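You operate a simulated robot arm through the tools that you are given. There is no shell and no other tool. Be economical: measure what you need, move in short steps, check, and stop when the job is done.

You run a simulated two-armed robot. Do the job below in one go: nothing can be reset, and whatever is moved stays where it is left.

JOB
On the belt bench, fold the grey cloth in half.

It is judged by the outcome, as a careful person would: the job done as asked, and still so three seconds after it is handed in. It fails if anything else is knocked over, pushed out of place, dropped, spilled or broken. Flat cloth is picked up by pressing the open fingertips on it (5 to 10 N) and closing them slowly along it; thin cloth reads only 2 to 8 mm in the jaws.

ROBOT AND FRAMES
Two 7-joint arms with two-finger parallel grippers on one trunk, on a base that drives. Base frame: it is fixed to the floor where the robot stands at the start and does not move with it; the origin is under the middle of the robot, x ahead of it, y to its left, z up. Lengths are in cm, angles in rad, forces in N, time in s.
The left shoulder is at the start at [7, 13.4, 107.6], the right one opposite. With the tool pointing down near the work surface each hand reaches from about 10 to 64 cm from the robot's upright axis, wherever it stands, measured 20 degrees to its own side. Places, roughly: belt bench [60, 10, 80]. Payload 1.57 kg a hand.
The TCP of each hand is the grasp point between the finger pads, 3 cm short of the fingertips. In the tool frame z runs along the fingers and y along their closing line. The gripper opens to 8 cm. The fingers are 1.7 cm wide and 1.2 cm thick; the gripper's body (4 by 8.2 cm) begins 8 cm behind the TCP.
Orientation is told as [roll, pitch, yaw] about the base's x, y, z axes, in that order, counted from this pose: with the fingers straight down and closing along the base's y, the tool's x points along the base's -x, its y along +y and its z along -z.

CONTROLS
- The arms move only by the tool step_arm. It takes "left_increments", "right_increments" or both (then of equal length, played together; a hand with none holds still); each is a list of rows, each a list of 7 numbers: the finger opening in cm, from 0 to 8, then the shift along the tool's x, y, z in cm, then the turn, a rotation vector about the tool's x, y, z in rad. In form: [[claw, dx, dy, dz, rx, ry, rz], ...]. A call has 1 to 8 rows; each row is the pose to reach, as a shift and turn from the pose commanded when the call began, along the tool's axes at that moment. Each row takes 0.2 s and may step no farther than 5 cm and 0.15 rad from the row before; otherwise, or with a gripper value out of range, the whole call is refused. Where a pose cannot be reached the arm comes as near as it can. A force on the tool above 40 N (or 10 N above the force at the start of the call, whichever is more), or a blocked arm, ends the call early, and 0.2 s more pass. The fingers move at their own pace (about 15.3 cm/s each) and stop on an object; they squeeze with about 38 N. The grip force told is the motor's: it shows also when the fingers shut on nothing. Time passes only in rows, and 0.2 s behind the last, so rows that repeat a pose let the fingers close. The reply holds the time, the measured pose of the TCP, the force on the tool along the base axes, the opening and the grip force, in the units named above and with some noise, with the torque about the TCP (base axes, N m) and any sound that the robot's microphone picked up.
- Cameras (640 x 400 px; columns grow to the right, rows downward): "scene" is now at [13.76, 3.53, 128.09]; the picture's right is [0.33, -0.94, 0.00], its down [-0.66, -0.23, -0.72] and it looks along [0.68, 0.24, -0.70] (base axes); focal length 292 px, centre (320, 200). "left" rides on the left gripper at [7.2, 0.7, -12.2] in its tool frame; the picture's right is [-0.09, 1.00, 0.00], its down [-0.84, -0.08, -0.54] and it looks along [-0.54, -0.05, 0.84] (tool axes); focal length 238 px, centre (320, 200). "right" rides on the right gripper at [7.2, -0.7, -12.2] in its tool frame; the picture's right is [0.09, 1.00, 0.00], its down [-0.84, 0.08, -0.54] and it looks along [-0.54, 0.05, 0.84] (tool axes); focal length 238 px, centre (320, 200). There is no depth. A picture from a camera that has moved, and an enlarged one, comes with that camera's place and axes in the base frame and with its lens. The place of the scene camera against the robot may be out by one fixed shift of up to 1.8 cm in any direction.
- grab_frame(camera): a new picture of that camera. The clock stands still meanwhile.
- raise_lower(by): slides the trunk up (or, below 0, down) by that many cm; the arms and the scene camera ride with it, the base frame stays. It gives what a move gives, with no picture.
- steer(legs): drives the robot by 1 to 6 legs, each [ahead, left, turn to the left] in cm, cm and rad, along the robot's own axes; the way and the turn of a leg run together, so that a leg with both is an arc; at most 150 cm and 3.142 rad a leg. The arms and the cameras ride along, it lands a little off, and it stops where it bumps. It gives what a move gives.
- aim_head(pan, tilt): turns the head with the scene camera to pan (to the left, within 1.501 rad either way) and tilt (down, from -0.506 to 1.204), counted from straight ahead of the robot. It gives what a move gives.
- enlarge(camera, box): a new picture of the part [left, top, right, bottom] of that camera's present view, enlarged. The clock stands still meanwhile.
- close_job(): hands the job in; it is judged then, once.

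Go step by step. Nothing tells you exact positions but the pictures and the camera data: compare them with the known pose of the tool, close in by small moves and look again before you grip or let go. The budget is 120 turns and 108 pictures, counting those below and the enlarged ones. Unless the task says otherwise, let go and move clear before handing in, and close with one line.

The tools are called after "Emit:" by a JSON object that holds its "fn" and its "kwargs". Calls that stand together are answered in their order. step_arm: Moves the arms, as the interface text tells. Its arguments: {"type":"object","properties":{"left_increments":{"type":"array"},"right_increments":{"type":"array"}},"required":[]} The other tools are called the same way: raise_lower (by) slides the trunk up or down; steer (legs) drives the base; aim_head (pan, tilt) turns the head that bears the scene camera; grab_frame (camera) takes a picture; enlarge (camera, box) takes an enlarged picture of a part of a camera's view; close_job () hands the job in.

At the start:

```text
time_s: 0.0
left_eef_pos: [41.26, 36.6, 102.91]
left_ee_rot: [-0.002, 0.0, -0.001]
left_wrist_force: [0.7, 0.0, 0.1]
left_torque: [0.03, -0.02, -0.03]
left_opening: 8.02
left_grasp_force: 0.0
right_eef_pos: [44.6, -5.33, 95.1]
right_ee_rot: [0.0, 0.0, 0.0]
right_wrist_force: [0.4, 0.2, 0.2]
right_torque: [-0.03, -0.02, 0.01]
right_opening: 8.0
right_grasp_force: 0.1
trunk travel left (down, up): [-65.0, 29.0]
robot x, y, heading: [0.17, 0.16, -0.002]
head pan, tilt: [0.335, 0.77]
```

scene: 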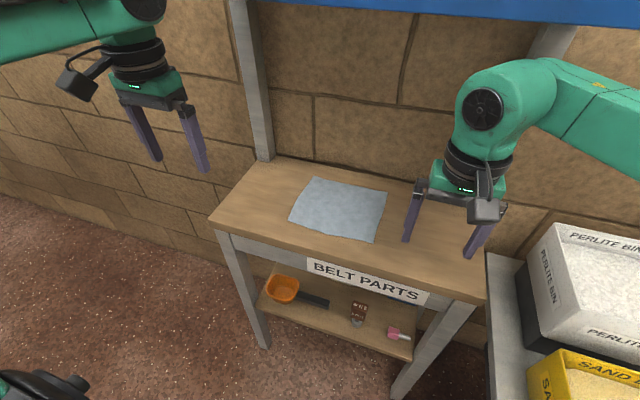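
right: 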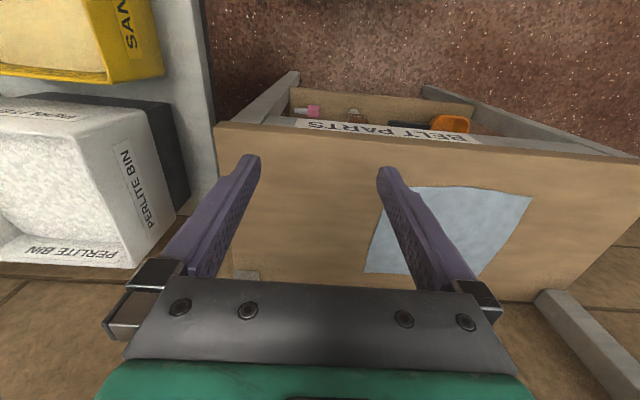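
left: 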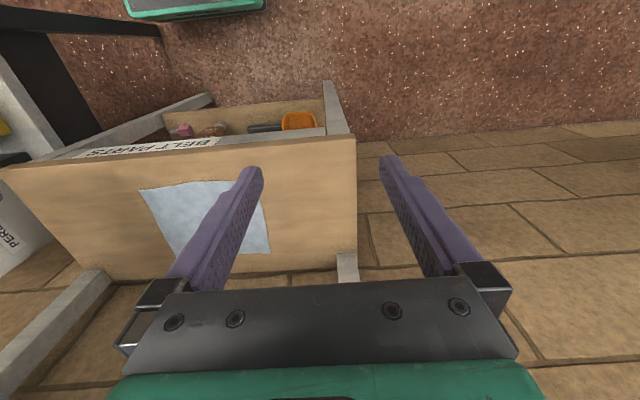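

The grey cloth lies flat on the bench, roughly x 52–69 and y 5–24. I'll look closer to fix the corners and the bench edges.

Emit:
{"fn": "enlarge", "kwargs": {"camera": "scene", "box": [200, 140, 440, 290]}}

Emit:
{"fn": "enlarge", "kwargs": {"camera": "right", "box": [340, 100, 600, 300]}}

```text
2.67 times, centred on (320, 215) of scene
camera zoom: at [13.76, 3.53, 128.09], right [0.33, -0.94, 0.0], down [-0.66, -0.23, -0.72], along [0.68, 0.24, -0.7], focal length 778 px, centre (320, 160)
```

zoom: 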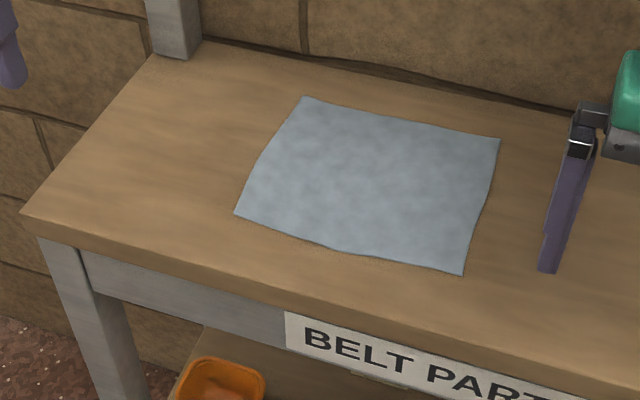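

```text
2.00 times, centred on (470, 200) of right
camera zoom: at [37.44, -5.88, 107.28], right [-0.09, 1.0, 0.0], down [0.84, 0.08, 0.54], along [0.54, 0.05, -0.84], focal length 477 px, centre (20, 200)
```

zoom: 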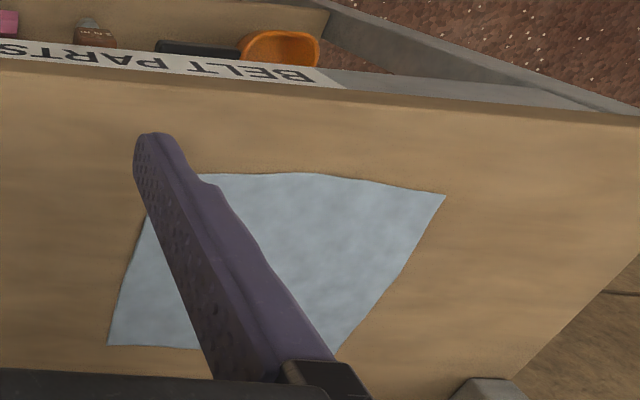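

The two cameras agree on the corners: near-left [52, 24], near-right [52, 5], far-left [68, 24], far-right [69, 5]. I want to move a bit ahead and left, so I'll first check the floor there.

Emit:
{"fn": "aim_head", "kwargs": {"pan": 0.5, "tilt": 1.2}}

Emit:
{"fn": "grab_frame", "kwargs": {"camera": "scene"}}

```text
time_s: 0.9
left_eef_pos: [41.36, 36.52, 102.97]
left_ee_rot: [0.001, 0.0, -0.002]
left_wrist_force: [-0.2, -0.3, 1.2]
left_torque: [0.01, -0.03, -0.01]
left_opening: 8.0
left_grasp_force: 0.2
right_eef_pos: [44.6, -5.24, 94.96]
right_ee_rot: [0.0, -0.001, -0.001]
right_wrist_force: [0.1, 0.1, -0.5]
right_torque: [0.0, 0.01, -0.04]
right_opening: 7.98
right_grasp_force: 0.0
trunk travel left (down, up): [-65.0, 29.0]
robot x, y, heading: [0.35, -0.2, 0.001]
head pan, tilt: [0.499, 1.201]
```

```text
102 pictures are left
camera scene: at [10.93, 3.5, 125.08], right [0.48, -0.88, 0.0], down [-0.82, -0.45, -0.36], along [0.32, 0.17, -0.93], focal length 292 px, centre (320, 200)
```

scene: 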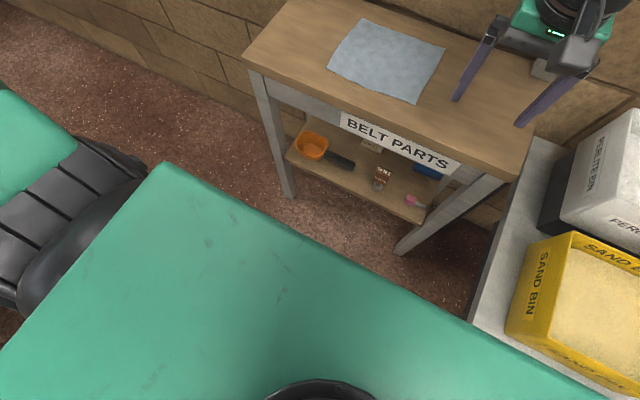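

The green block is the robot's own torso; the floor to the left looks free and there's a gap ahead before the bench. I'll shift left about 14 and ahead about 11 with the hands high.

Emit:
{"fn": "steer", "kwargs": {"legs": [[0, 14.5, 0], [11, 0, 0]]}}

Emit:
{"fn": "aim_head", "kwargs": {"pan": 0.0, "tilt": 0.9}}

Emit:
{"fn": "grab_frame", "kwargs": {"camera": "scene"}}

```text
time_s: 3.0
left_eef_pos: [52.09, 51.03, 103.1]
left_ee_rot: [-0.002, -0.001, -0.001]
left_wrist_force: [-1.4, 0.3, 0.2]
left_torque: [0.02, 0.0, 0.0]
left_opening: 7.98
left_grasp_force: 0.1
right_eef_pos: [55.48, 9.22, 95.05]
right_ee_rot: [-0.001, 0.002, -0.001]
right_wrist_force: [-0.3, -0.2, 0.1]
right_torque: [-0.01, 0.0, 0.03]
right_opening: 8.02
right_grasp_force: 0.0
trunk travel left (down, up): [-65.0, 29.0]
robot x, y, heading: [11.04, 14.55, -0.004]
head pan, tilt: [0.499, 1.201]
```

```text
time_s: 4.0
left_eef_pos: [52.27, 50.96, 102.99]
left_ee_rot: [0.0, -0.002, 0.0]
left_wrist_force: [0.5, -0.6, -0.1]
left_torque: [-0.01, 0.01, 0.01]
left_opening: 8.0
left_grasp_force: 0.1
right_eef_pos: [55.64, 9.18, 94.95]
right_ee_rot: [0.0, 0.001, 0.001]
right_wrist_force: [0.1, -0.4, 0.5]
right_torque: [-0.01, 0.02, 0.03]
right_opening: 8.0
right_grasp_force: 0.1
trunk travel left (down, up): [-65.0, 29.0]
robot x, y, heading: [10.57, 14.34, 0.001]
head pan, tilt: [0.0, 0.901]
```

```text
101 pictures are left
camera scene: at [24.47, 15.32, 127.06], right [0.0, -1.0, 0.0], down [-0.78, 0.0, -0.62], along [0.62, 0.0, -0.78], focal length 292 px, centre (320, 200)
```

scene: 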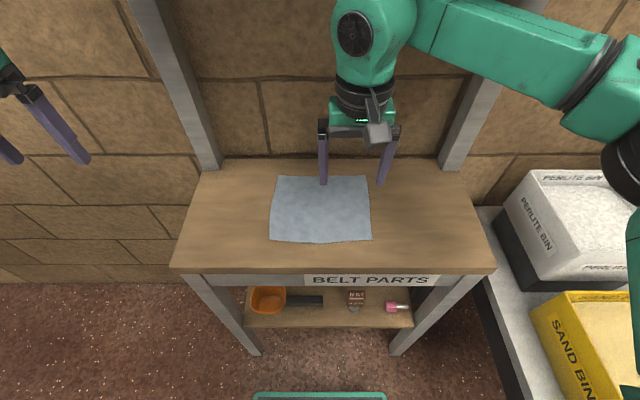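

The cloth corners are confirmed: near edge x≈52, far edge x≈68.6, y from 5 to 24.7. Now I bring both hands above the near corners, fingers closing along y and partly open.

Emit:
{"fn": "step_arm", "kwargs": {"left_increments": [[6, -0.1, -4.2, 1.8, 0, 0, 0], [5, -0.2, -8.4, 3.7, 0, 0, 0], [4, -0.3, -12.6, 5.5, 0, 0, 0], [3, -0.4, -16.8, 7.4, 0, 0, 0], [3, -0.5, -21, 9.2, 0, 0, 0], [3, -0.6, -25.2, 11.1, 0, 0, 0], [3, -0.75, -29, 13, 0, 0, 0], [3, -0.75, -29, 13, 0, 0, 0]], "right_increments": [[6, 0.4, -0.2, 0.8, 0, 0, 0], [5, 0.8, -0.4, 1.6, 0, 0, 0], [4, 1.2, -0.6, 2.4, 0, 0, 0], [3, 1.6, -0.8, 3.2, 0, 0, 0], [3, 2, -1, 4, 0, 0, 0], [3, 2.6, -1.2, 5, 0, 0, 0], [3, 2.6, -1.2, 5, 0, 0, 0], [3, 2.6, -1.2, 5, 0, 0, 0]]}}

Emit:
{"fn": "grab_frame", "kwargs": {"camera": "left"}}

Emit:
{"fn": "grab_frame", "kwargs": {"camera": "right"}}

Emit:
{"fn": "grab_frame", "kwargs": {"camera": "scene"}}

```text
time_s: 5.8
left_eef_pos: [52.88, 21.91, 90.03]
left_ee_rot: [-0.001, -0.002, 0.002]
left_wrist_force: [-0.1, 0.1, 0.6]
left_torque: [-0.02, 0.0, 0.01]
left_opening: 3.0
left_grasp_force: 0.1
right_eef_pos: [52.92, 8.09, 90.17]
right_ee_rot: [-0.002, -0.002, -0.002]
right_wrist_force: [-0.3, -0.1, 0.2]
right_torque: [-0.01, -0.02, 0.02]
right_opening: 3.0
right_grasp_force: 0.1
trunk travel left (down, up): [-65.0, 29.0]
robot x, y, heading: [10.95, 14.61, -0.006]
head pan, tilt: [0.0, 0.901]
```

```text
100 pictures are left
camera left: at [45.65, 22.75, 102.16], right [0.09, 1.0, 0.0], down [0.84, -0.08, 0.54], along [0.54, -0.05, -0.84], focal length 238 px, centre (320, 200)
```

left: 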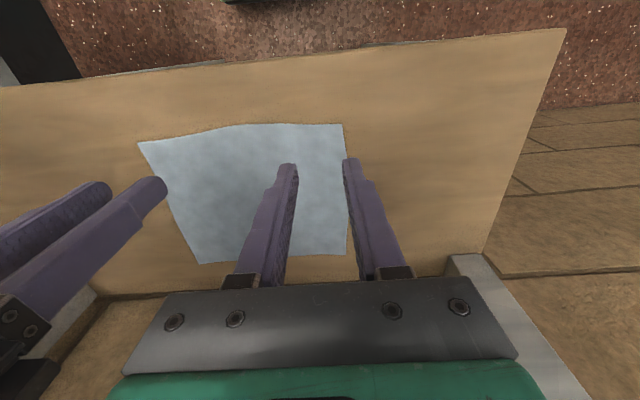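

```text
99 pictures are left
camera right: at [45.73, 7.5, 102.35], right [-0.09, 1.0, 0.0], down [0.84, 0.08, 0.54], along [0.54, 0.05, -0.84], focal length 238 px, centre (320, 200)
```

right: 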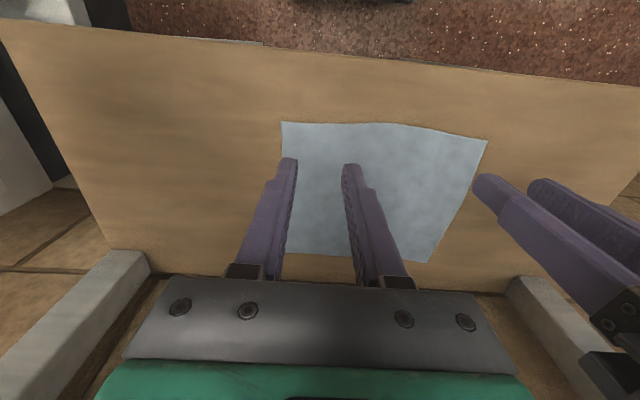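

```text
98 pictures are left
camera scene: at [24.37, 15.42, 127.08], right [0.0, -1.0, 0.0], down [-0.78, 0.0, -0.62], along [0.62, 0.0, -0.78], focal length 292 px, centre (320, 200)
```

scene: 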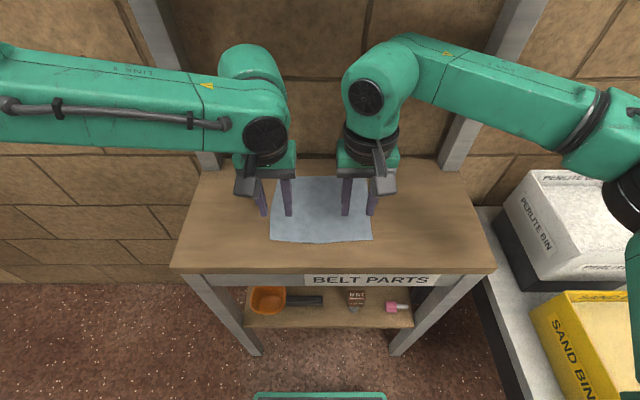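

The near corners are at [51.8, 24.3] and [51.8, 4.6]. I'll move the left hand slightly inward and lower both to just above the cloth.

Emit:
{"fn": "step_arm", "kwargs": {"left_increments": [[3, 0, -0.5, 2, 0, 0, 0], [3, 0, -0.9, 4, 0, 0, 0], [3, 0, -0.9, 5.2, 0, 0, 0], [3, 0, -0.9, 6, 0, 0, 0], [3, 0, -0.9, 6, 0, 0, 0]], "right_increments": [[3, 0, 0, 2, 0, 0, 0], [3, 0, 0, 4, 0, 0, 0], [3, 0, 0, 5.2, 0, 0, 0], [3, 0, 0, 6, 0, 0, 0], [3, 0, 0, 6, 0, 0, 0]]}}

Emit:
{"fn": "grab_frame", "kwargs": {"camera": "left"}}

Emit:
{"fn": "grab_frame", "kwargs": {"camera": "right"}}

```text
time_s: 7.0
left_eef_pos: [52.63, 21.58, 84.21]
left_ee_rot: [-0.003, -0.001, -0.001]
left_wrist_force: [0.1, -0.4, 0.8]
left_torque: [0.0, 0.0, -0.01]
left_opening: 3.0
left_grasp_force: 0.0
left hand out of reach, approached as far as the arm can: row 3, 4, 5
right_eef_pos: [52.97, 7.95, 84.15]
right_ee_rot: [-0.001, 0.0, 0.001]
right_wrist_force: [-0.2, -0.4, 0.0]
right_torque: [0.0, 0.02, -0.01]
right_opening: 3.02
right_grasp_force: 0.1
trunk travel left (down, up): [-65.0, 29.0]
robot x, y, heading: [11.05, 14.38, 0.001]
head pan, tilt: [0.0, 0.901]
```

```text
97 pictures are left
camera left: at [45.41, 22.33, 96.31], right [0.09, 1.0, 0.0], down [0.84, -0.08, 0.54], along [0.54, -0.05, -0.84], focal length 238 px, centre (320, 200)
```

left: 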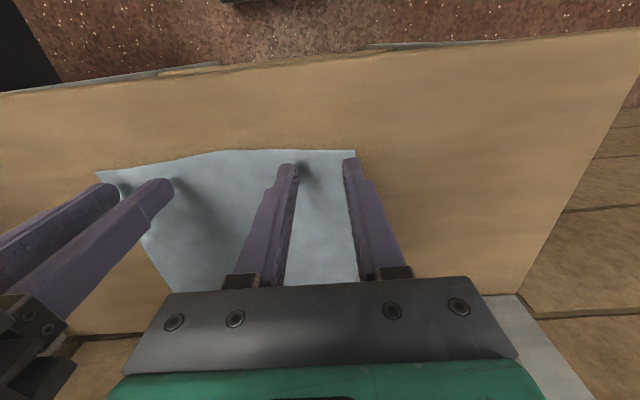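

```text
96 pictures are left
camera right: at [45.76, 7.31, 96.32], right [-0.09, 1.0, 0.0], down [0.84, 0.08, 0.54], along [0.54, 0.05, -0.84], focal length 238 px, centre (320, 200)
```

right: 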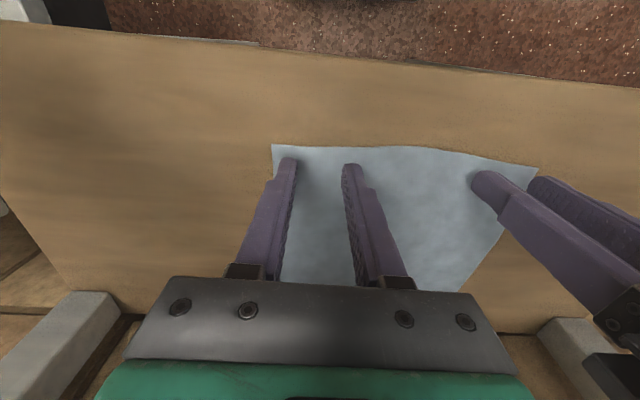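

The left arm is hitting a reach limit in this posture, about 0.6 cm short. I'll raise the hands, lower the trunk to change the arm posture, and try again.

Emit:
{"fn": "step_arm", "kwargs": {"left_increments": [[3, 0, 0, -3, 0, 0, 0], [3, 0, 0, -6, 0, 0, 0], [3, 0, 0, -10, 0, 0, 0], [3, 0, 0, -14, 0, 0, 0], [3, 0, 0, -14, 0, 0, 0]], "right_increments": [[3, 0, 0, -3, 0, 0, 0], [3, 0, 0, -6, 0, 0, 0], [3, 0, 0, -10, 0, 0, 0], [3, 0, 0, -14, 0, 0, 0], [3, 0, 0, -14, 0, 0, 0]]}}

Emit:
{"fn": "raise_lower", "kwargs": {"by": -10}}

```text
time_s: 8.2
left_eef_pos: [52.1, 21.82, 96.77]
left_ee_rot: [0.013, 0.027, 0.004]
left_wrist_force: [0.1, 0.0, 0.7]
left_torque: [-0.02, 0.01, 0.0]
left_opening: 3.01
left_grasp_force: 0.1
right_eef_pos: [52.64, 7.61, 96.74]
right_ee_rot: [-0.014, 0.017, 0.0]
right_wrist_force: [-0.6, 0.5, 0.1]
right_torque: [0.02, 0.0, -0.05]
right_opening: 2.99
right_grasp_force: 0.1
trunk travel left (down, up): [-65.0, 29.0]
robot x, y, heading: [10.86, 14.75, 0.001]
head pan, tilt: [0.0, 0.901]
```

```text
time_s: 9.5
left_eef_pos: [52.6, 21.6, 88.05]
left_ee_rot: [-0.001, -0.001, 0.0]
left_wrist_force: [1.1, -0.3, -0.5]
left_torque: [0.02, -0.01, 0.0]
left_opening: 3.01
left_grasp_force: 0.1
right_eef_pos: [52.91, 7.83, 87.99]
right_ee_rot: [-0.001, 0.001, 0.0]
right_wrist_force: [0.4, -0.8, -0.3]
right_torque: [-0.01, 0.0, -0.02]
right_opening: 2.98
right_grasp_force: 0.1
trunk travel left (down, up): [-55.0, 39.0]
robot x, y, heading: [10.95, 14.38, -0.003]
head pan, tilt: [0.0, 0.901]
```

Hands are at z 88 again with the trunk 10 lower. I'll move the left hand inward and lower both.

Emit:
{"fn": "step_arm", "kwargs": {"left_increments": [[3, -0.2, -0.7, 1, 0, 0, 0], [3, -0.2, -0.7, 2.5, 0, 0, 0], [3, -0.2, -0.7, 4, 0, 0, 0], [3, -0.2, -0.7, 4, 0, 0, 0]], "right_increments": [[3, 0, 0, 1, 0, 0, 0], [3, 0, 0, 2.5, 0, 0, 0], [3, 0, 0, 4, 0, 0, 0], [3, 0, 0, 4, 0, 0, 0]]}}

```text
time_s: 10.5
left_eef_pos: [52.96, 21.06, 84.12]
left_ee_rot: [0.001, 0.0, -0.001]
left_wrist_force: [0.1, 0.3, 0.6]
left_torque: [-0.01, 0.0, 0.01]
left_opening: 3.0
left_grasp_force: 0.1
right_eef_pos: [53.04, 7.95, 84.03]
right_ee_rot: [0.0, -0.001, -0.001]
right_wrist_force: [0.3, -0.6, -1.2]
right_torque: [0.01, 0.01, 0.0]
right_opening: 3.01
right_grasp_force: 0.0
trunk travel left (down, up): [-55.0, 39.0]
robot x, y, heading: [11.3, 14.64, -0.005]
head pan, tilt: [0.0, 0.901]
```

The left hand now reaches. Before gripping, I'll rehearse the far end of the carry to check both arms reach there.

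Emit:
{"fn": "step_arm", "kwargs": {"left_increments": [[3, -1, 0, -3, 0, 0, 0], [3, -4, 0, -6, 0, 0, 0], [3, -8, 0, -6, 0, 0, 0], [3, -12, 0, -6, 0, 0, 0], [3, -15.5, 0, -4, 0, 0, 0], [3, -15.5, 0, -1, 0, 0, 0], [3, -15.5, 0, -0.5, 0, 0, 0]], "right_increments": [[3, -1, 0, -3, 0, 0, 0], [3, -4, 0, -6, 0, 0, 0], [3, -8, 0, -6, 0, 0, 0], [3, -12, 0, -6, 0, 0, 0], [3, -15.5, 0, -4, 0, 0, 0], [3, -15.5, 0, -1, 0, 0, 0], [3, -15.5, 0, -0.5, 0, 0, 0]]}}

Emit:
{"fn": "grab_frame", "kwargs": {"camera": "left"}}

```text
time_s: 12.1
left_eef_pos: [61.55, 26.78, 84.92]
left_ee_rot: [0.0, -0.003, -0.001]
left_wrist_force: [-0.4, -0.9, 0.8]
left_torque: [-0.02, 0.02, -0.01]
left_opening: 3.0
left_grasp_force: 0.1
left hand out of reach, approached as far as the arm can: row 2, 3, 4, 5, 6, 7
right_eef_pos: [68.47, 7.89, 84.56]
right_ee_rot: [-0.001, 0.001, 0.003]
right_wrist_force: [0.3, 0.0, -0.3]
right_torque: [0.01, 0.0, -0.05]
right_opening: 2.99
right_grasp_force: 0.1
trunk travel left (down, up): [-55.0, 39.0]
robot x, y, heading: [10.69, 14.62, 0.003]
head pan, tilt: [0.0, 0.901]
```

```text
95 pictures are left
camera left: at [54.39, 27.55, 97.1], right [0.09, 1.0, 0.0], down [0.84, -0.08, 0.54], along [0.54, -0.05, -0.84], focal length 238 px, centre (320, 200)
```

left: 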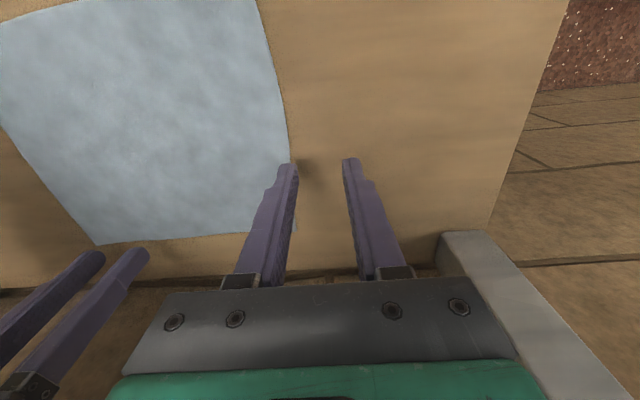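

Good to have rehearsed: the right arm gets there but the left is limited. I'll test whether turning the left tool about its own axis frees it.

Emit:
{"fn": "step_arm", "kwargs": {"left_increments": [[3, 0, 0, -2, 0, 0, 0.15], [3, 0, 0, -3, 0, 0, 0.3], [3, 0, 0, -3, 0, 0, 0.45], [3, -2.5, -2, -3, 0, 0, 0.45], [3, -5, -4, -3, 0, 0, 0.45], [3, -7, -5.7, -3, 0, 0, 0.45], [3, -7, -5.7, -1, 0, 0, 0.45], [3, -7, -5.7, -0.4, 0, 0, 0.45]]}}

```text
time_s: 13.9
left_eef_pos: [61.42, 26.66, 85.17]
left_ee_rot: [0.0, -0.003, -0.45]
left_wrist_force: [0.0, 0.7, 0.1]
left_torque: [0.0, 0.0, -0.02]
left_opening: 3.0
left_grasp_force: 0.0
left hand out of reach, approached as far as the arm can: row 4, 5, 6, 7, 8
right_eef_pos: [68.29, 8.08, 84.51]
right_ee_rot: [-0.002, 0.001, 0.0]
right_wrist_force: [0.9, 1.0, -0.9]
right_torque: [-0.01, -0.02, -0.02]
right_opening: 3.0
right_grasp_force: 0.0
trunk travel left (down, up): [-55.0, 39.0]
robot x, y, heading: [10.86, 14.24, -0.0]
head pan, tilt: [0.0, 0.901]
```

Tool yaw isn't the cause, so it must be the arm's posture. I'll look at it.

Emit:
{"fn": "aim_head", "kwargs": {"pan": 0.3, "tilt": 0.6}}

Emit:
{"fn": "grab_frame", "kwargs": {"camera": "scene"}}

```text
time_s: 14.7
left_eef_pos: [61.53, 26.73, 85.26]
left_ee_rot: [0.001, -0.003, -0.449]
left_wrist_force: [0.2, -0.4, -0.6]
left_torque: [0.03, -0.02, -0.03]
left_opening: 3.0
left_grasp_force: 0.1
right_eef_pos: [68.39, 8.01, 84.58]
right_ee_rot: [0.001, 0.0, -0.002]
right_wrist_force: [0.8, 0.2, -0.8]
right_torque: [0.0, 0.01, 0.02]
right_opening: 3.0
right_grasp_force: 0.0
trunk travel left (down, up): [-55.0, 39.0]
robot x, y, heading: [10.83, 14.48, -0.002]
head pan, tilt: [0.3, 0.6]
```

```text
94 pictures are left
camera scene: at [25.41, 17.91, 119.53], right [0.3, -0.96, 0.0], down [-0.54, -0.17, -0.82], along [0.79, 0.24, -0.57], focal length 292 px, centre (320, 200)
```

scene: 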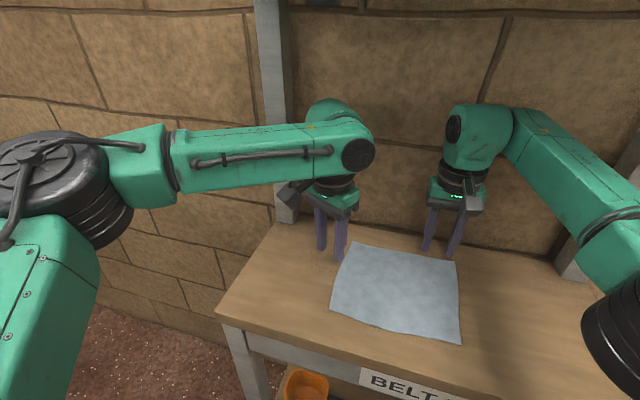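

The left arm is limited by its posture, so I'll pull both hands back and up. Then I'll place the robot closer and further right, which puts the left hand's work more on its own side.

Emit:
{"fn": "step_arm", "kwargs": {"left_increments": [[3, 0, 0, -3, 0, 0, 0], [3, 2, 0, -6, 0, 0, -0.15], [3, 5, 2, -8, 0, 0, -0.3], [3, 8, 4, -8, 0, 0, -0.45], [3, 12, 4, -8, 0, 0, -0.45], [3, 12, 4, -8, 0, 0, -0.45]], "right_increments": [[3, 0, 0, -3, 0, 0, 0], [3, 3, 0, -6, 0, 0, 0], [3, 7, 0, -8, 0, 0, 0], [3, 11, 0, -8, 0, 0, 0], [3, 15, 0, -8, 0, 0, 0], [3, 18, 0, -8, 0, 0, 0]]}}

Emit:
{"fn": "steer", "kwargs": {"legs": [[0, -9, 0], [6, 0, 0]]}}

Emit:
{"fn": "aim_head", "kwargs": {"pan": 0.2, "tilt": 0.9}}

Emit:
{"fn": "grab_frame", "kwargs": {"camera": "scene"}}

```text
time_s: 16.1
left_eef_pos: [52.63, 35.7, 93.27]
left_ee_rot: [0.0, -0.001, 0.002]
left_wrist_force: [0.2, 0.3, -0.4]
left_torque: [0.0, -0.01, 0.0]
left_opening: 2.99
left_grasp_force: 0.1
right_eef_pos: [50.48, 8.14, 92.58]
right_ee_rot: [0.001, -0.001, 0.001]
right_wrist_force: [0.1, -0.5, -0.4]
right_torque: [0.0, 0.01, 0.02]
right_opening: 3.01
right_grasp_force: 0.1
trunk travel left (down, up): [-55.0, 39.0]
robot x, y, heading: [10.96, 14.53, 0.001]
head pan, tilt: [0.3, 0.6]
```

```text
time_s: 17.8
left_eef_pos: [58.6, 26.61, 93.21]
left_ee_rot: [0.0, 0.001, -0.001]
left_wrist_force: [-0.1, 0.7, -0.4]
left_torque: [-0.03, 0.04, -0.01]
left_opening: 2.99
left_grasp_force: 0.0
right_eef_pos: [56.57, -0.98, 92.66]
right_ee_rot: [-0.002, 0.0, -0.001]
right_wrist_force: [0.7, 0.3, -0.3]
right_torque: [0.06, 0.02, 0.02]
right_opening: 2.98
right_grasp_force: 0.1
trunk travel left (down, up): [-55.0, 39.0]
robot x, y, heading: [16.95, 5.49, -0.009]
head pan, tilt: [0.3, 0.6]
```

```text
time_s: 18.6
left_eef_pos: [58.61, 26.72, 93.22]
left_ee_rot: [0.0, -0.001, 0.0]
left_wrist_force: [-0.2, 0.5, 0.0]
left_torque: [-0.02, 0.01, 0.0]
left_opening: 3.0
left_grasp_force: 0.1
right_eef_pos: [56.37, -0.85, 92.74]
right_ee_rot: [0.0, 0.002, -0.001]
right_wrist_force: [-0.5, -0.3, 0.8]
right_torque: [0.01, -0.02, -0.01]
right_opening: 3.0
right_grasp_force: 0.1
trunk travel left (down, up): [-55.0, 39.0]
robot x, y, heading: [16.84, 5.61, 0.001]
head pan, tilt: [0.201, 0.901]
```

```text
93 pictures are left
camera scene: at [30.29, 7.82, 117.07], right [0.2, -0.98, 0.0], down [-0.77, -0.16, -0.62], along [0.61, 0.12, -0.78], focal length 292 px, centre (320, 200)
```

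scene: 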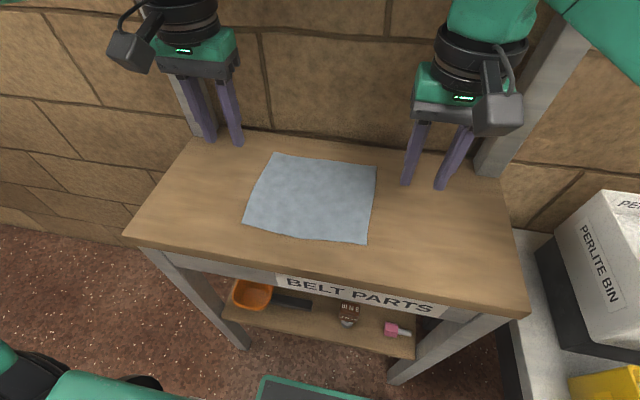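

The drive went cleanly. Now I rehearse the far ends again, left to [68, 21] and right to [68, 8].

Emit:
{"fn": "step_arm", "kwargs": {"left_increments": [[3, -2, -1.1, 1, 0, 0, 0], [3, -4, -2.2, 2, 0, 0, 0], [3, -6, -3.4, 4, 0, 0, 0], [3, -8, -4.5, 6, 0, 0, 0], [3, -9.6, -5.7, 8, 0, 0, 0], [3, -9.6, -5.7, 8.5, 0, 0, 0], [3, -9.6, -5.7, 8.5, 0, 0, 0]], "right_increments": [[3, -2.4, 1.8, 1, 0, 0, 0], [3, -4.8, 3.6, 2, 0, 0, 0], [3, -7.2, 5.4, 4, 0, 0, 0], [3, -9.6, 7.2, 6, 0, 0, 0], [3, -11.8, 8.9, 7.5, 0, 0, 0], [3, -11.8, 8.9, 8, 0, 0, 0], [3, -11.8, 8.9, 8, 0, 0, 0]]}}

```text
time_s: 20.2
left_eef_pos: [68.14, 21.06, 84.77]
left_ee_rot: [0.0, -0.001, -0.002]
left_wrist_force: [0.3, -0.6, 0.4]
left_torque: [0.02, -0.01, 0.01]
left_opening: 3.03
left_grasp_force: 0.0
right_eef_pos: [68.51, 8.02, 84.58]
right_ee_rot: [0.001, 0.0, -0.001]
right_wrist_force: [-0.5, 0.1, -0.6]
right_torque: [-0.07, -0.03, 0.03]
right_opening: 2.99
right_grasp_force: 0.1
trunk travel left (down, up): [-55.0, 39.0]
robot x, y, heading: [16.8, 5.29, -0.003]
head pan, tilt: [0.201, 0.901]
```

Both reach the far edge now. I'll lift and go back over the near corners, checking reach there too.

Emit:
{"fn": "step_arm", "kwargs": {"left_increments": [[3, 0, 0, -4, 0, 0, 0], [3, 4, 0, -5, 0, 0, 0], [3, 8, 0, -5, 0, 0, 0], [3, 12, 0, -4, 0, 0, 0], [3, 15.3, 0, -2, 0, 0, 0], [3, 15.3, 0, 0, 0, 0, 0], [3, 15.3, 0, 0.6, 0, 0, 0], [3, 15.3, 0, 0.6, 0, 0, 0]], "right_increments": [[3, 0, 0, -4, 0, 0, 0], [3, 4, 0, -5, 0, 0, 0], [3, 8, 0, -5, 0, 0, 0], [3, 12, 0, -4, 0, 0, 0], [3, 15.6, 0, -2, 0, 0, 0], [3, 15.6, 0, 0, 0, 0, 0], [3, 15.6, 0, 0.5, 0, 0, 0], [3, 15.6, 0, 0.5, 0, 0, 0]]}}

Emit:
{"fn": "grab_frame", "kwargs": {"camera": "left"}}

Emit:
{"fn": "grab_frame", "kwargs": {"camera": "right"}}

```text
time_s: 22.0
left_eef_pos: [52.84, 20.87, 84.15]
left_ee_rot: [-0.001, -0.001, -0.002]
left_wrist_force: [-0.2, 1.0, -0.4]
left_torque: [-0.01, 0.02, 0.02]
left_opening: 3.01
left_grasp_force: 0.0
right_eef_pos: [52.72, 8.14, 84.09]
right_ee_rot: [-0.001, -0.001, -0.002]
right_wrist_force: [0.2, -0.1, -0.9]
right_torque: [-0.01, -0.02, 0.01]
right_opening: 3.0
right_grasp_force: 0.0
trunk travel left (down, up): [-55.0, 39.0]
robot x, y, heading: [17.11, 5.46, -0.001]
head pan, tilt: [0.201, 0.901]
```

```text
92 pictures are left
camera left: at [45.67, 21.7, 96.28], right [0.09, 1.0, 0.0], down [0.84, -0.08, 0.54], along [0.54, -0.05, -0.84], focal length 238 px, centre (320, 200)
```

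left: 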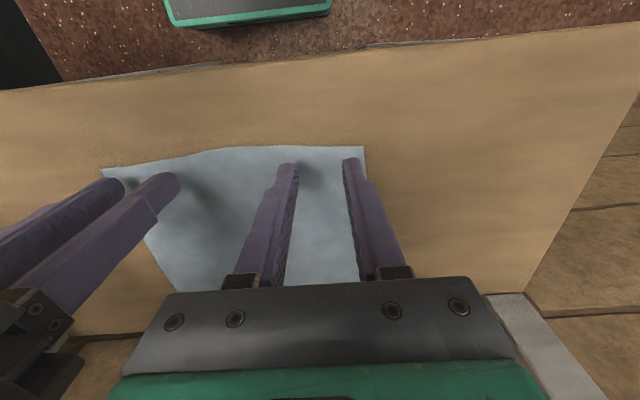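

```text
91 pictures are left
camera right: at [45.54, 7.43, 96.36], right [-0.09, 1.0, 0.0], down [0.84, 0.08, 0.54], along [0.54, 0.05, -0.84], focal length 238 px, centre (320, 200)
```

right: 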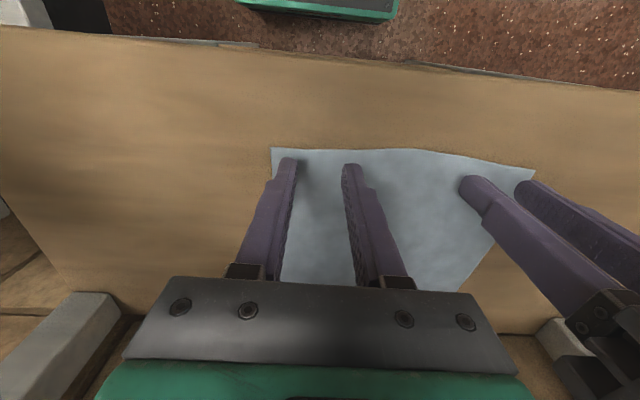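

Both hands are above the near corners with both tips over cloth. Now lower gently to contact.

Emit:
{"fn": "step_arm", "kwargs": {"left_increments": [[3, 0, 0, 0.3, 0, 0, 0], [3, 0, 0, 0.6, 0, 0, 0], [3, 0, 0, 0.9, 0, 0, 0], [3, 0, 0, 0.9, 0, 0, 0]], "right_increments": [[3, 0, 0, 0.3, 0, 0, 0], [3, 0, 0, 0.6, 0, 0, 0], [3, 0, 0, 0.9, 0, 0, 0], [3, 0, 0, 0.9, 0, 0, 0]]}}

```text
time_s: 23.0
left_eef_pos: [52.77, 21.03, 83.3]
left_ee_rot: [0.0, 0.0, -0.002]
left_wrist_force: [-0.3, -0.2, -0.8]
left_torque: [-0.01, -0.01, 0.04]
left_opening: 2.99
left_grasp_force: 0.0
right_eef_pos: [52.6, 8.23, 83.25]
right_ee_rot: [0.0, 0.001, 0.0]
right_wrist_force: [0.1, -0.7, -0.3]
right_torque: [0.0, -0.02, -0.01]
right_opening: 3.01
right_grasp_force: 0.2
trunk travel left (down, up): [-55.0, 39.0]
robot x, y, heading: [16.83, 5.59, -0.001]
head pan, tilt: [0.201, 0.901]
```

Emit:
{"fn": "step_arm", "kwargs": {"left_increments": [[3, 0, 0, 0.15, 0, 0, 0], [3, 0, 0, 0.3, 0, 0, 0], [3, 0, 0, 0.3, 0, 0, 0]], "right_increments": [[3, 0, 0, 0.15, 0, 0, 0], [3, 0, 0, 0.3, 0, 0, 0], [3, 0, 0, 0.3, 0, 0, 0]]}}

```text
time_s: 23.8
left_eef_pos: [52.71, 20.85, 83.05]
left_ee_rot: [-0.001, -0.004, -0.002]
left_wrist_force: [2.2, 0.7, 11.4]
left_torque: [0.0, -0.04, -0.02]
left_opening: 2.97
left_grasp_force: 0.1
right_eef_pos: [52.64, 8.05, 83.19]
right_ee_rot: [0.004, -0.005, -0.001]
right_wrist_force: [7.4, 0.4, 23.8]
right_torque: [-0.27, -0.17, 0.07]
right_opening: 3.0
right_grasp_force: 0.1
trunk travel left (down, up): [-55.0, 39.0]
robot x, y, heading: [16.99, 5.65, -0.001]
head pan, tilt: [0.201, 0.901]
```

Contact on both: right is pressing too hard at 24 N, left slightly high at 11 N. I'll ease both to around 7 N.

Emit:
{"fn": "step_arm", "kwargs": {"left_increments": [[3, 0, 0, -0.04, 0, 0, 0], [3, 0, 0, -0.04, 0, 0, 0]], "right_increments": [[3, 0, 0, -0.14, 0, 0, 0], [3, 0, 0, -0.14, 0, 0, 0]]}}

```text
time_s: 24.4
left_eef_pos: [52.73, 20.99, 83.07]
left_ee_rot: [-0.001, -0.004, 0.0]
left_wrist_force: [3.9, -0.9, 11.9]
left_torque: [0.0, -0.09, -0.01]
left_opening: 2.99
left_grasp_force: 0.1
right_eef_pos: [52.61, 7.83, 83.17]
right_ee_rot: [0.001, -0.001, -0.003]
right_wrist_force: [7.2, 3.7, 22.5]
right_torque: [-0.13, -0.13, 0.08]
right_opening: 2.96
right_grasp_force: 0.0
trunk travel left (down, up): [-55.0, 39.0]
robot x, y, heading: [17.22, 5.91, -0.003]
head pan, tilt: [0.201, 0.901]
```

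Emit:
{"fn": "step_arm", "kwargs": {"left_increments": [[3, 0, 0, -0.05, 0, 0, 0], [3, 0, 0, -0.05, 0, 0, 0]], "right_increments": [[3, 0, 0, -0.12, 0, 0, 0], [3, 0, 0, -0.12, 0, 0, 0]]}}

```text
time_s: 25.0
left_eef_pos: [52.75, 20.99, 83.08]
left_ee_rot: [-0.001, -0.003, -0.001]
left_wrist_force: [4.4, 0.7, 15.0]
left_torque: [0.03, -0.08, -0.02]
left_opening: 3.01
left_grasp_force: 0.0
right_eef_pos: [52.46, 7.93, 83.2]
right_ee_rot: [0.0, 0.0, -0.001]
right_wrist_force: [2.3, 1.4, 10.2]
right_torque: [0.03, -0.11, -0.02]
right_opening: 2.98
right_grasp_force: 0.0
trunk travel left (down, up): [-55.0, 39.0]
robot x, y, heading: [17.2, 5.72, -0.005]
head pan, tilt: [0.201, 0.901]
```

Emit:
{"fn": "step_arm", "kwargs": {"left_increments": [[3, 0, 0, -0.12, 0, 0, 0], [3, 0, 0, -0.12, 0, 0, 0]], "right_increments": [[3, 0, 0, -0.02, 0, 0, 0], [3, 0, 0, -0.02, 0, 0, 0]]}}

```text
time_s: 25.6
left_eef_pos: [52.78, 20.95, 83.11]
left_ee_rot: [0.0, 0.0, -0.002]
left_wrist_force: [1.5, 0.7, 5.6]
left_torque: [0.05, -0.05, -0.02]
left_opening: 2.98
left_grasp_force: 0.0
right_eef_pos: [52.71, 8.04, 83.17]
right_ee_rot: [0.0, 0.0, -0.002]
right_wrist_force: [0.1, 0.0, 2.5]
right_torque: [0.02, 0.0, 0.02]
right_opening: 2.97
right_grasp_force: 0.0
trunk travel left (down, up): [-55.0, 39.0]
robot x, y, heading: [16.67, 5.33, -0.003]
head pan, tilt: [0.201, 0.901]
```

Forces are now 5.6 N and 2.5 N. I'll press slightly more on the right and close both slowly.

Emit:
{"fn": "step_arm", "kwargs": {"left_increments": [[2.8, 0, 0, 0.03, 0, 0, 0], [2.4, 0, 0, 0.03, 0, 0, 0], [2.0, 0, 0, 0.03, 0, 0, 0], [1.6, 0, 0, 0.03, 0, 0, 0], [1.2, 0, 0, 0.03, 0, 0, 0], [0.8, 0, 0, 0.03, 0, 0, 0], [0.4, 0, 0, 0.03, 0, 0, 0], [0, 0, 0, 0.03, 0, 0, 0]], "right_increments": [[2.8, 0, 0, 0.07, 0, 0, 0], [2.4, 0, 0, 0.07, 0, 0, 0], [2.0, 0, 0, 0.07, 0, 0, 0], [1.6, 0, 0, 0.07, 0, 0, 0], [1.2, 0, 0, 0.07, 0, 0, 0], [0.8, 0, 0, 0.07, 0, 0, 0], [0.4, 0, 0, 0.07, 0, 0, 0], [0, 0, 0, 0.07, 0, 0, 0]]}}

Emit:
{"fn": "grab_frame", "kwargs": {"camera": "left"}}

Emit:
{"fn": "grab_frame", "kwargs": {"camera": "right"}}

```text
time_s: 27.4
left_eef_pos: [52.83, 20.93, 83.06]
left_ee_rot: [0.001, -0.001, -0.002]
left_wrist_force: [-0.6, 0.0, 2.4]
left_torque: [0.01, -0.02, 0.0]
left_opening: 0.2
left_grasp_force: 24.1
right_eef_pos: [52.68, 8.01, 83.15]
right_ee_rot: [0.0, 0.0, -0.003]
right_wrist_force: [-0.2, 0.1, 1.3]
right_torque: [-0.04, -0.01, 0.0]
right_opening: 0.01
right_grasp_force: 21.4
trunk travel left (down, up): [-55.0, 39.0]
robot x, y, heading: [17.11, 5.51, -0.005]
head pan, tilt: [0.201, 0.901]
```

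```text
90 pictures are left
camera left: at [45.59, 21.72, 95.31], right [0.09, 1.0, 0.0], down [0.84, -0.08, 0.54], along [0.54, -0.05, -0.84], focal length 238 px, centre (320, 200)
```

left: 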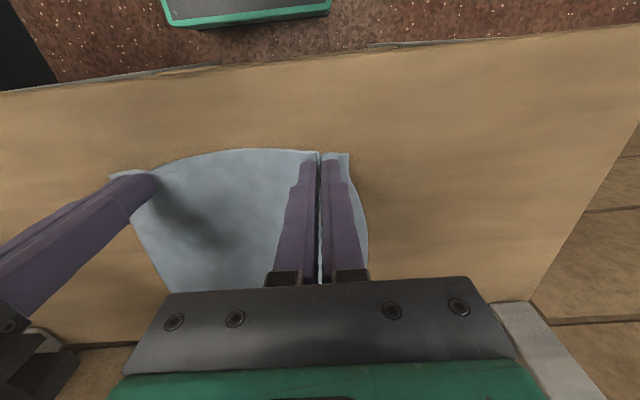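

```text
89 pictures are left
camera right: at [45.38, 7.34, 95.41], right [-0.09, 1.0, 0.0], down [0.84, 0.08, 0.54], along [0.54, 0.05, -0.84], focal length 238 px, centre (320, 200)
```

right: 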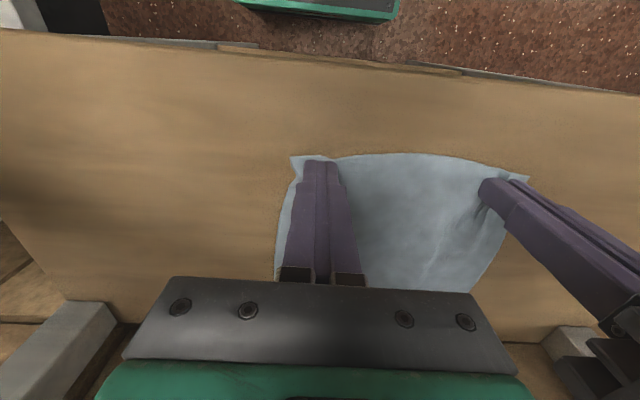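

The left has the cloth (2 mm in the jaws); the right slipped and shut on nothing. I'll hold the left still, lift and reopen the right, and try again with more pressure.

Emit:
{"fn": "step_arm", "kwargs": {"right_increments": [[0, 0, 0, -0.6, 0, 0, 0], [1.5, 0, 0, -0.8, 0, 0, 0], [3, 0, 0, -0.8, 0, 0, 0], [3, 0, 0, -0.4, 0, 0, 0], [3, 0, 0, -0.1, 0, 0, 0], [3, 0, 0, 0.05, 0, 0, 0], [3, 0, 0, 0.05, 0, 0, 0]]}}

Emit:
{"fn": "grab_frame", "kwargs": {"camera": "right"}}

```text
time_s: 29.0
left_eef_pos: [52.79, 20.98, 83.02]
left_ee_rot: [0.002, -0.001, -0.002]
left_wrist_force: [-0.2, 0.1, 2.3]
left_torque: [0.0, 0.01, -0.01]
left_opening: 0.2
left_grasp_force: 23.9
right_eef_pos: [52.72, 8.13, 83.07]
right_ee_rot: [0.001, -0.002, -0.004]
right_wrist_force: [1.4, 0.0, 5.2]
right_torque: [-0.01, -0.03, -0.02]
right_opening: 2.98
right_grasp_force: 0.0
trunk travel left (down, up): [-55.0, 39.0]
robot x, y, heading: [16.67, 5.92, -0.007]
head pan, tilt: [0.201, 0.901]
```

```text
88 pictures are left
camera right: at [45.38, 7.4, 95.39], right [-0.09, 1.0, 0.0], down [0.84, 0.08, 0.54], along [0.54, 0.05, -0.84], focal length 238 px, centre (320, 200)
```

right: 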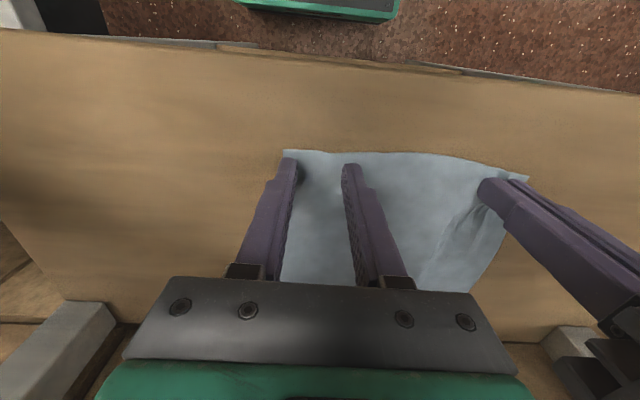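

The right outer finger is right on the cloth edge. I'll shift 0.7 inward and press again.

Emit:
{"fn": "step_arm", "kwargs": {"right_increments": [[3, 0, 0, -0.6, 0, 0, 0], [3, -0.1, 0.7, -0.6, 0, 0, 0], [3, -0.1, 0.7, -0.2, 0, 0, 0], [3, -0.1, 0.7, 0.03, 0, 0, 0], [3, -0.1, 0.7, 0.06, 0, 0, 0], [3, -0.1, 0.7, 0.06, 0, 0, 0]]}}

```text
time_s: 30.4
left_eef_pos: [52.75, 21.09, 83.11]
left_ee_rot: [0.001, 0.0, -0.001]
left_wrist_force: [0.2, 0.4, 1.3]
left_torque: [0.03, -0.03, 0.02]
left_opening: 0.21
left_grasp_force: 23.7
right_eef_pos: [52.74, 8.65, 83.21]
right_ee_rot: [0.001, -0.002, -0.003]
right_wrist_force: [1.0, 2.0, 12.2]
right_torque: [-0.04, 0.02, 0.03]
right_opening: 2.98
right_grasp_force: 0.3
trunk travel left (down, up): [-55.0, 39.0]
robot x, y, heading: [16.85, 5.31, -0.001]
head pan, tilt: [0.201, 0.901]
```

Emit:
{"fn": "step_arm", "kwargs": {"right_increments": [[2.7, 0, 0, -0.03, 0, 0, 0], [2.4, 0, 0, -0.03, 0, 0, 0], [2.0, 0, 0, -0.03, 0, 0, 0], [1.6, 0, 0, -0.03, 0, 0, 0], [1.2, 0, 0, -0.03, 0, 0, 0], [0.8, 0, 0, -0.03, 0, 0, 0], [0.4, 0, 0, -0.03, 0, 0, 0], [0, 0, 0, -0.03, 0, 0, 0]]}}

Emit:
{"fn": "grab_frame", "kwargs": {"camera": "right"}}

```text
time_s: 32.2
left_eef_pos: [52.77, 20.94, 83.27]
left_ee_rot: [-0.001, -0.004, -0.003]
left_wrist_force: [-0.1, -15.4, -0.3]
left_torque: [-0.43, -0.02, 0.0]
left_opening: 0.2
left_grasp_force: 24.4
right_eef_pos: [52.66, 8.82, 83.09]
right_ee_rot: [0.004, -0.001, 0.001]
right_wrist_force: [0.2, 15.1, 15.7]
right_torque: [0.4, 0.06, -0.04]
right_opening: 0.21
right_grasp_force: 23.9
trunk travel left (down, up): [-55.0, 39.0]
robot x, y, heading: [16.86, 5.61, -0.004]
head pan, tilt: [0.201, 0.901]
```

```text
87 pictures are left
camera right: at [45.44, 8.05, 95.37], right [-0.09, 1.0, 0.0], down [0.84, 0.08, 0.54], along [0.54, 0.05, -0.84], focal length 238 px, centre (320, 200)
```

right: 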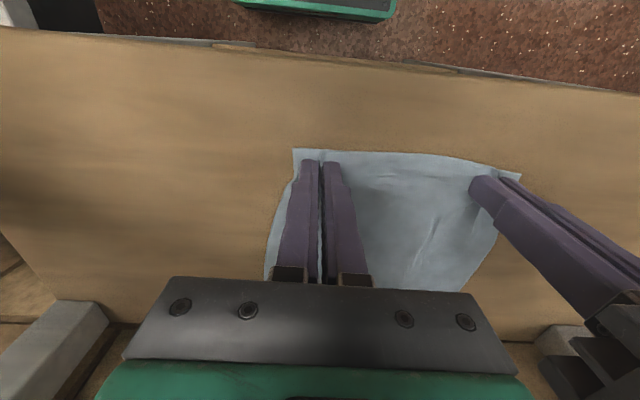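

Both hands hold the cloth now (2 mm each), with it pulled taut between them. I'll ease them together slightly and lift the edge.

Emit:
{"fn": "step_arm", "kwargs": {"left_increments": [[0, 0, -0.2, -0.3, 0, 0, 0], [0, -0.1, -0.3, -1, 0, 0, 0], [0, -0.3, -0.3, -2, 0, 0, 0], [0, -0.6, -0.3, -3, 0, 0, 0], [0, -1, -0.3, -4, 0, 0, 0], [0, -1, -0.3, -4, 0, 0, 0]], "right_increments": [[0, 0, 0.2, -0.3, 0, 0, 0], [0, -0.1, 0.3, -1, 0, 0, 0], [0, -0.3, 0.3, -2, 0, 0, 0], [0, -0.6, 0.3, -3, 0, 0, 0], [0, -1, 0.3, -4, 0, 0, 0], [0, -1, 0.3, -4, 0, 0, 0]]}}

Emit:
{"fn": "grab_frame", "kwargs": {"camera": "scene"}}

Emit:
{"fn": "grab_frame", "kwargs": {"camera": "left"}}

Emit:
{"fn": "grab_frame", "kwargs": {"camera": "right"}}

```text
time_s: 33.6
left_eef_pos: [53.83, 20.71, 87.2]
left_ee_rot: [0.0, -0.001, -0.003]
left_wrist_force: [0.6, -2.2, -0.3]
left_torque: [-0.06, -0.02, 0.01]
left_opening: 0.22
left_grasp_force: 24.0
right_eef_pos: [53.82, 8.99, 87.23]
right_ee_rot: [0.0, -0.001, -0.003]
right_wrist_force: [0.2, 2.6, -0.1]
right_torque: [0.04, 0.01, 0.01]
right_opening: 0.19
right_grasp_force: 23.3
trunk travel left (down, up): [-55.0, 39.0]
robot x, y, heading: [16.83, 5.83, -0.003]
head pan, tilt: [0.201, 0.901]
```

```text
86 pictures are left
camera scene: at [30.33, 7.81, 117.06], right [0.2, -0.98, 0.0], down [-0.77, -0.16, -0.62], along [0.61, 0.12, -0.78], focal length 292 px, centre (320, 200)
```

scene: 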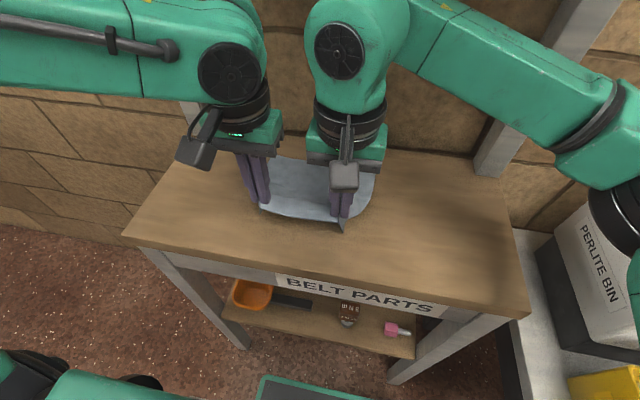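

```text
85 pictures are left
camera left: at [46.64, 21.45, 99.35], right [0.09, 1.0, 0.0], down [0.84, -0.08, 0.54], along [0.54, -0.05, -0.84], focal length 238 px, centre (320, 200)
```

left: 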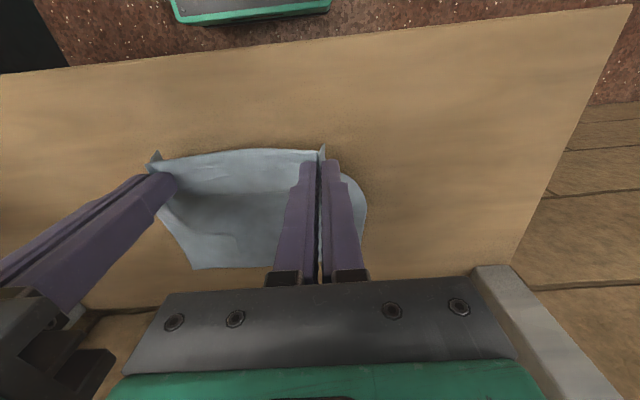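

```text
84 pictures are left
camera right: at [46.52, 8.33, 99.36], right [-0.09, 1.0, 0.0], down [0.84, 0.08, 0.54], along [0.54, 0.05, -0.84], focal length 238 px, centre (320, 200)
```

right: 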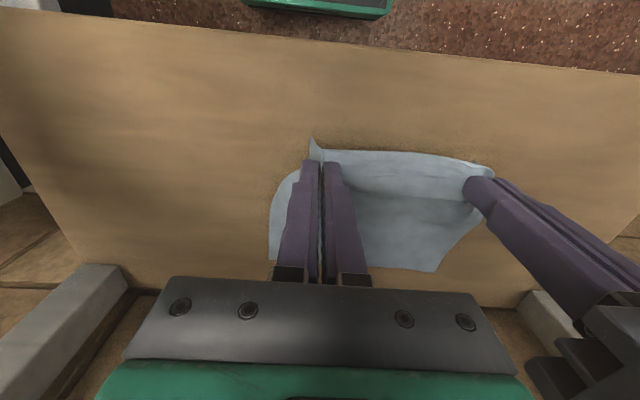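

The whole near edge is up cleanly and the rest stays flat. Now I carry it over in an arc toward the far edge, which I put at x≈67.5–68.5.

Emit:
{"fn": "step_arm", "kwargs": {"left_increments": [[0, -1.3, 0, -1.3, 0, 0, 0], [0, -2.8, 0, -2.3, 0, 0, 0], [0, -4.4, 0, -2.8, 0, 0, 0], [0, -6.2, 0, -2.9, 0, 0, 0], [0, -8, 0, -2.4, 0, 0, 0], [0, -9.7, 0, -1.5, 0, 0, 0], [0, -11.2, 0, -0.2, 0, 0, 0], [0, -12.2, 0, 1.2, 0, 0, 0]], "right_increments": [[0, -1.3, 0, -1.3, 0, 0, 0], [0, -2.8, 0, -2.3, 0, 0, 0], [0, -4.4, 0, -2.8, 0, 0, 0], [0, -6.2, 0, -2.9, 0, 0, 0], [0, -8, 0, -2.4, 0, 0, 0], [0, -9.7, 0, -1.5, 0, 0, 0], [0, -11.2, 0, -0.2, 0, 0, 0], [0, -12.2, 0, 1.2, 0, 0, 0]]}}

Emit:
{"fn": "grab_frame", "kwargs": {"camera": "scene"}}

Emit:
{"fn": "grab_frame", "kwargs": {"camera": "left"}}

Emit:
{"fn": "grab_frame", "kwargs": {"camera": "right"}}

```text
time_s: 35.4
left_eef_pos: [65.97, 20.65, 85.88]
left_ee_rot: [0.001, 0.001, -0.004]
left_wrist_force: [0.0, -3.3, -0.1]
left_torque: [-0.05, 0.03, 0.04]
left_opening: 0.18
left_grasp_force: 23.8
right_eef_pos: [65.95, 8.85, 85.75]
right_ee_rot: [0.001, 0.0, 0.0]
right_wrist_force: [0.4, 3.5, 0.1]
right_torque: [0.11, 0.04, -0.02]
right_opening: 0.22
right_grasp_force: 24.1
trunk travel left (down, up): [-55.0, 39.0]
robot x, y, heading: [17.19, 5.45, -0.003]
head pan, tilt: [0.201, 0.901]
```

```text
83 pictures are left
camera scene: at [30.42, 7.81, 117.05], right [0.2, -0.98, 0.0], down [-0.77, -0.16, -0.62], along [0.61, 0.12, -0.78], focal length 292 px, centre (320, 200)
```

scene: 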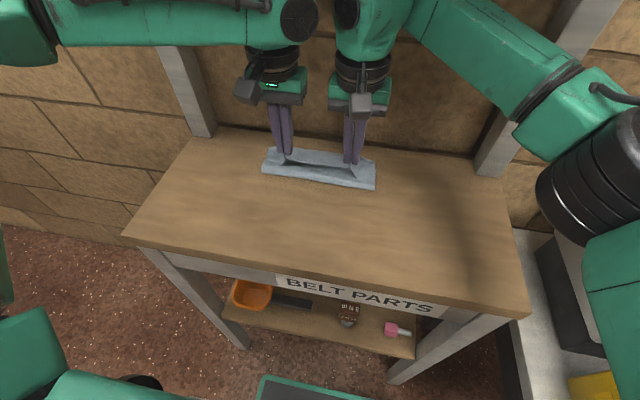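

```text
82 pictures are left
camera left: at [58.84, 21.39, 98.09], right [0.09, 1.0, 0.0], down [0.84, -0.08, 0.54], along [0.54, -0.05, -0.84], focal length 238 px, centre (320, 200)
```

left: 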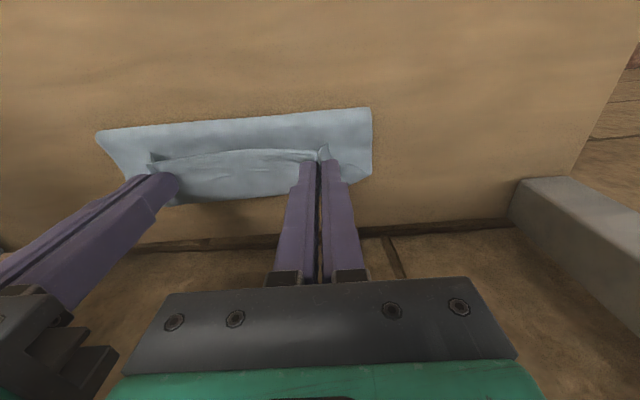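

```text
81 pictures are left
camera right: at [58.79, 8.22, 97.96], right [-0.09, 1.0, 0.0], down [0.84, 0.08, 0.54], along [0.54, 0.05, -0.84], focal length 238 px, centre (320, 200)
```

right: 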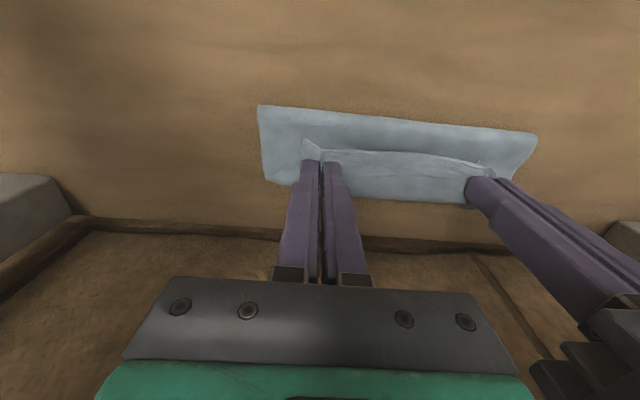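

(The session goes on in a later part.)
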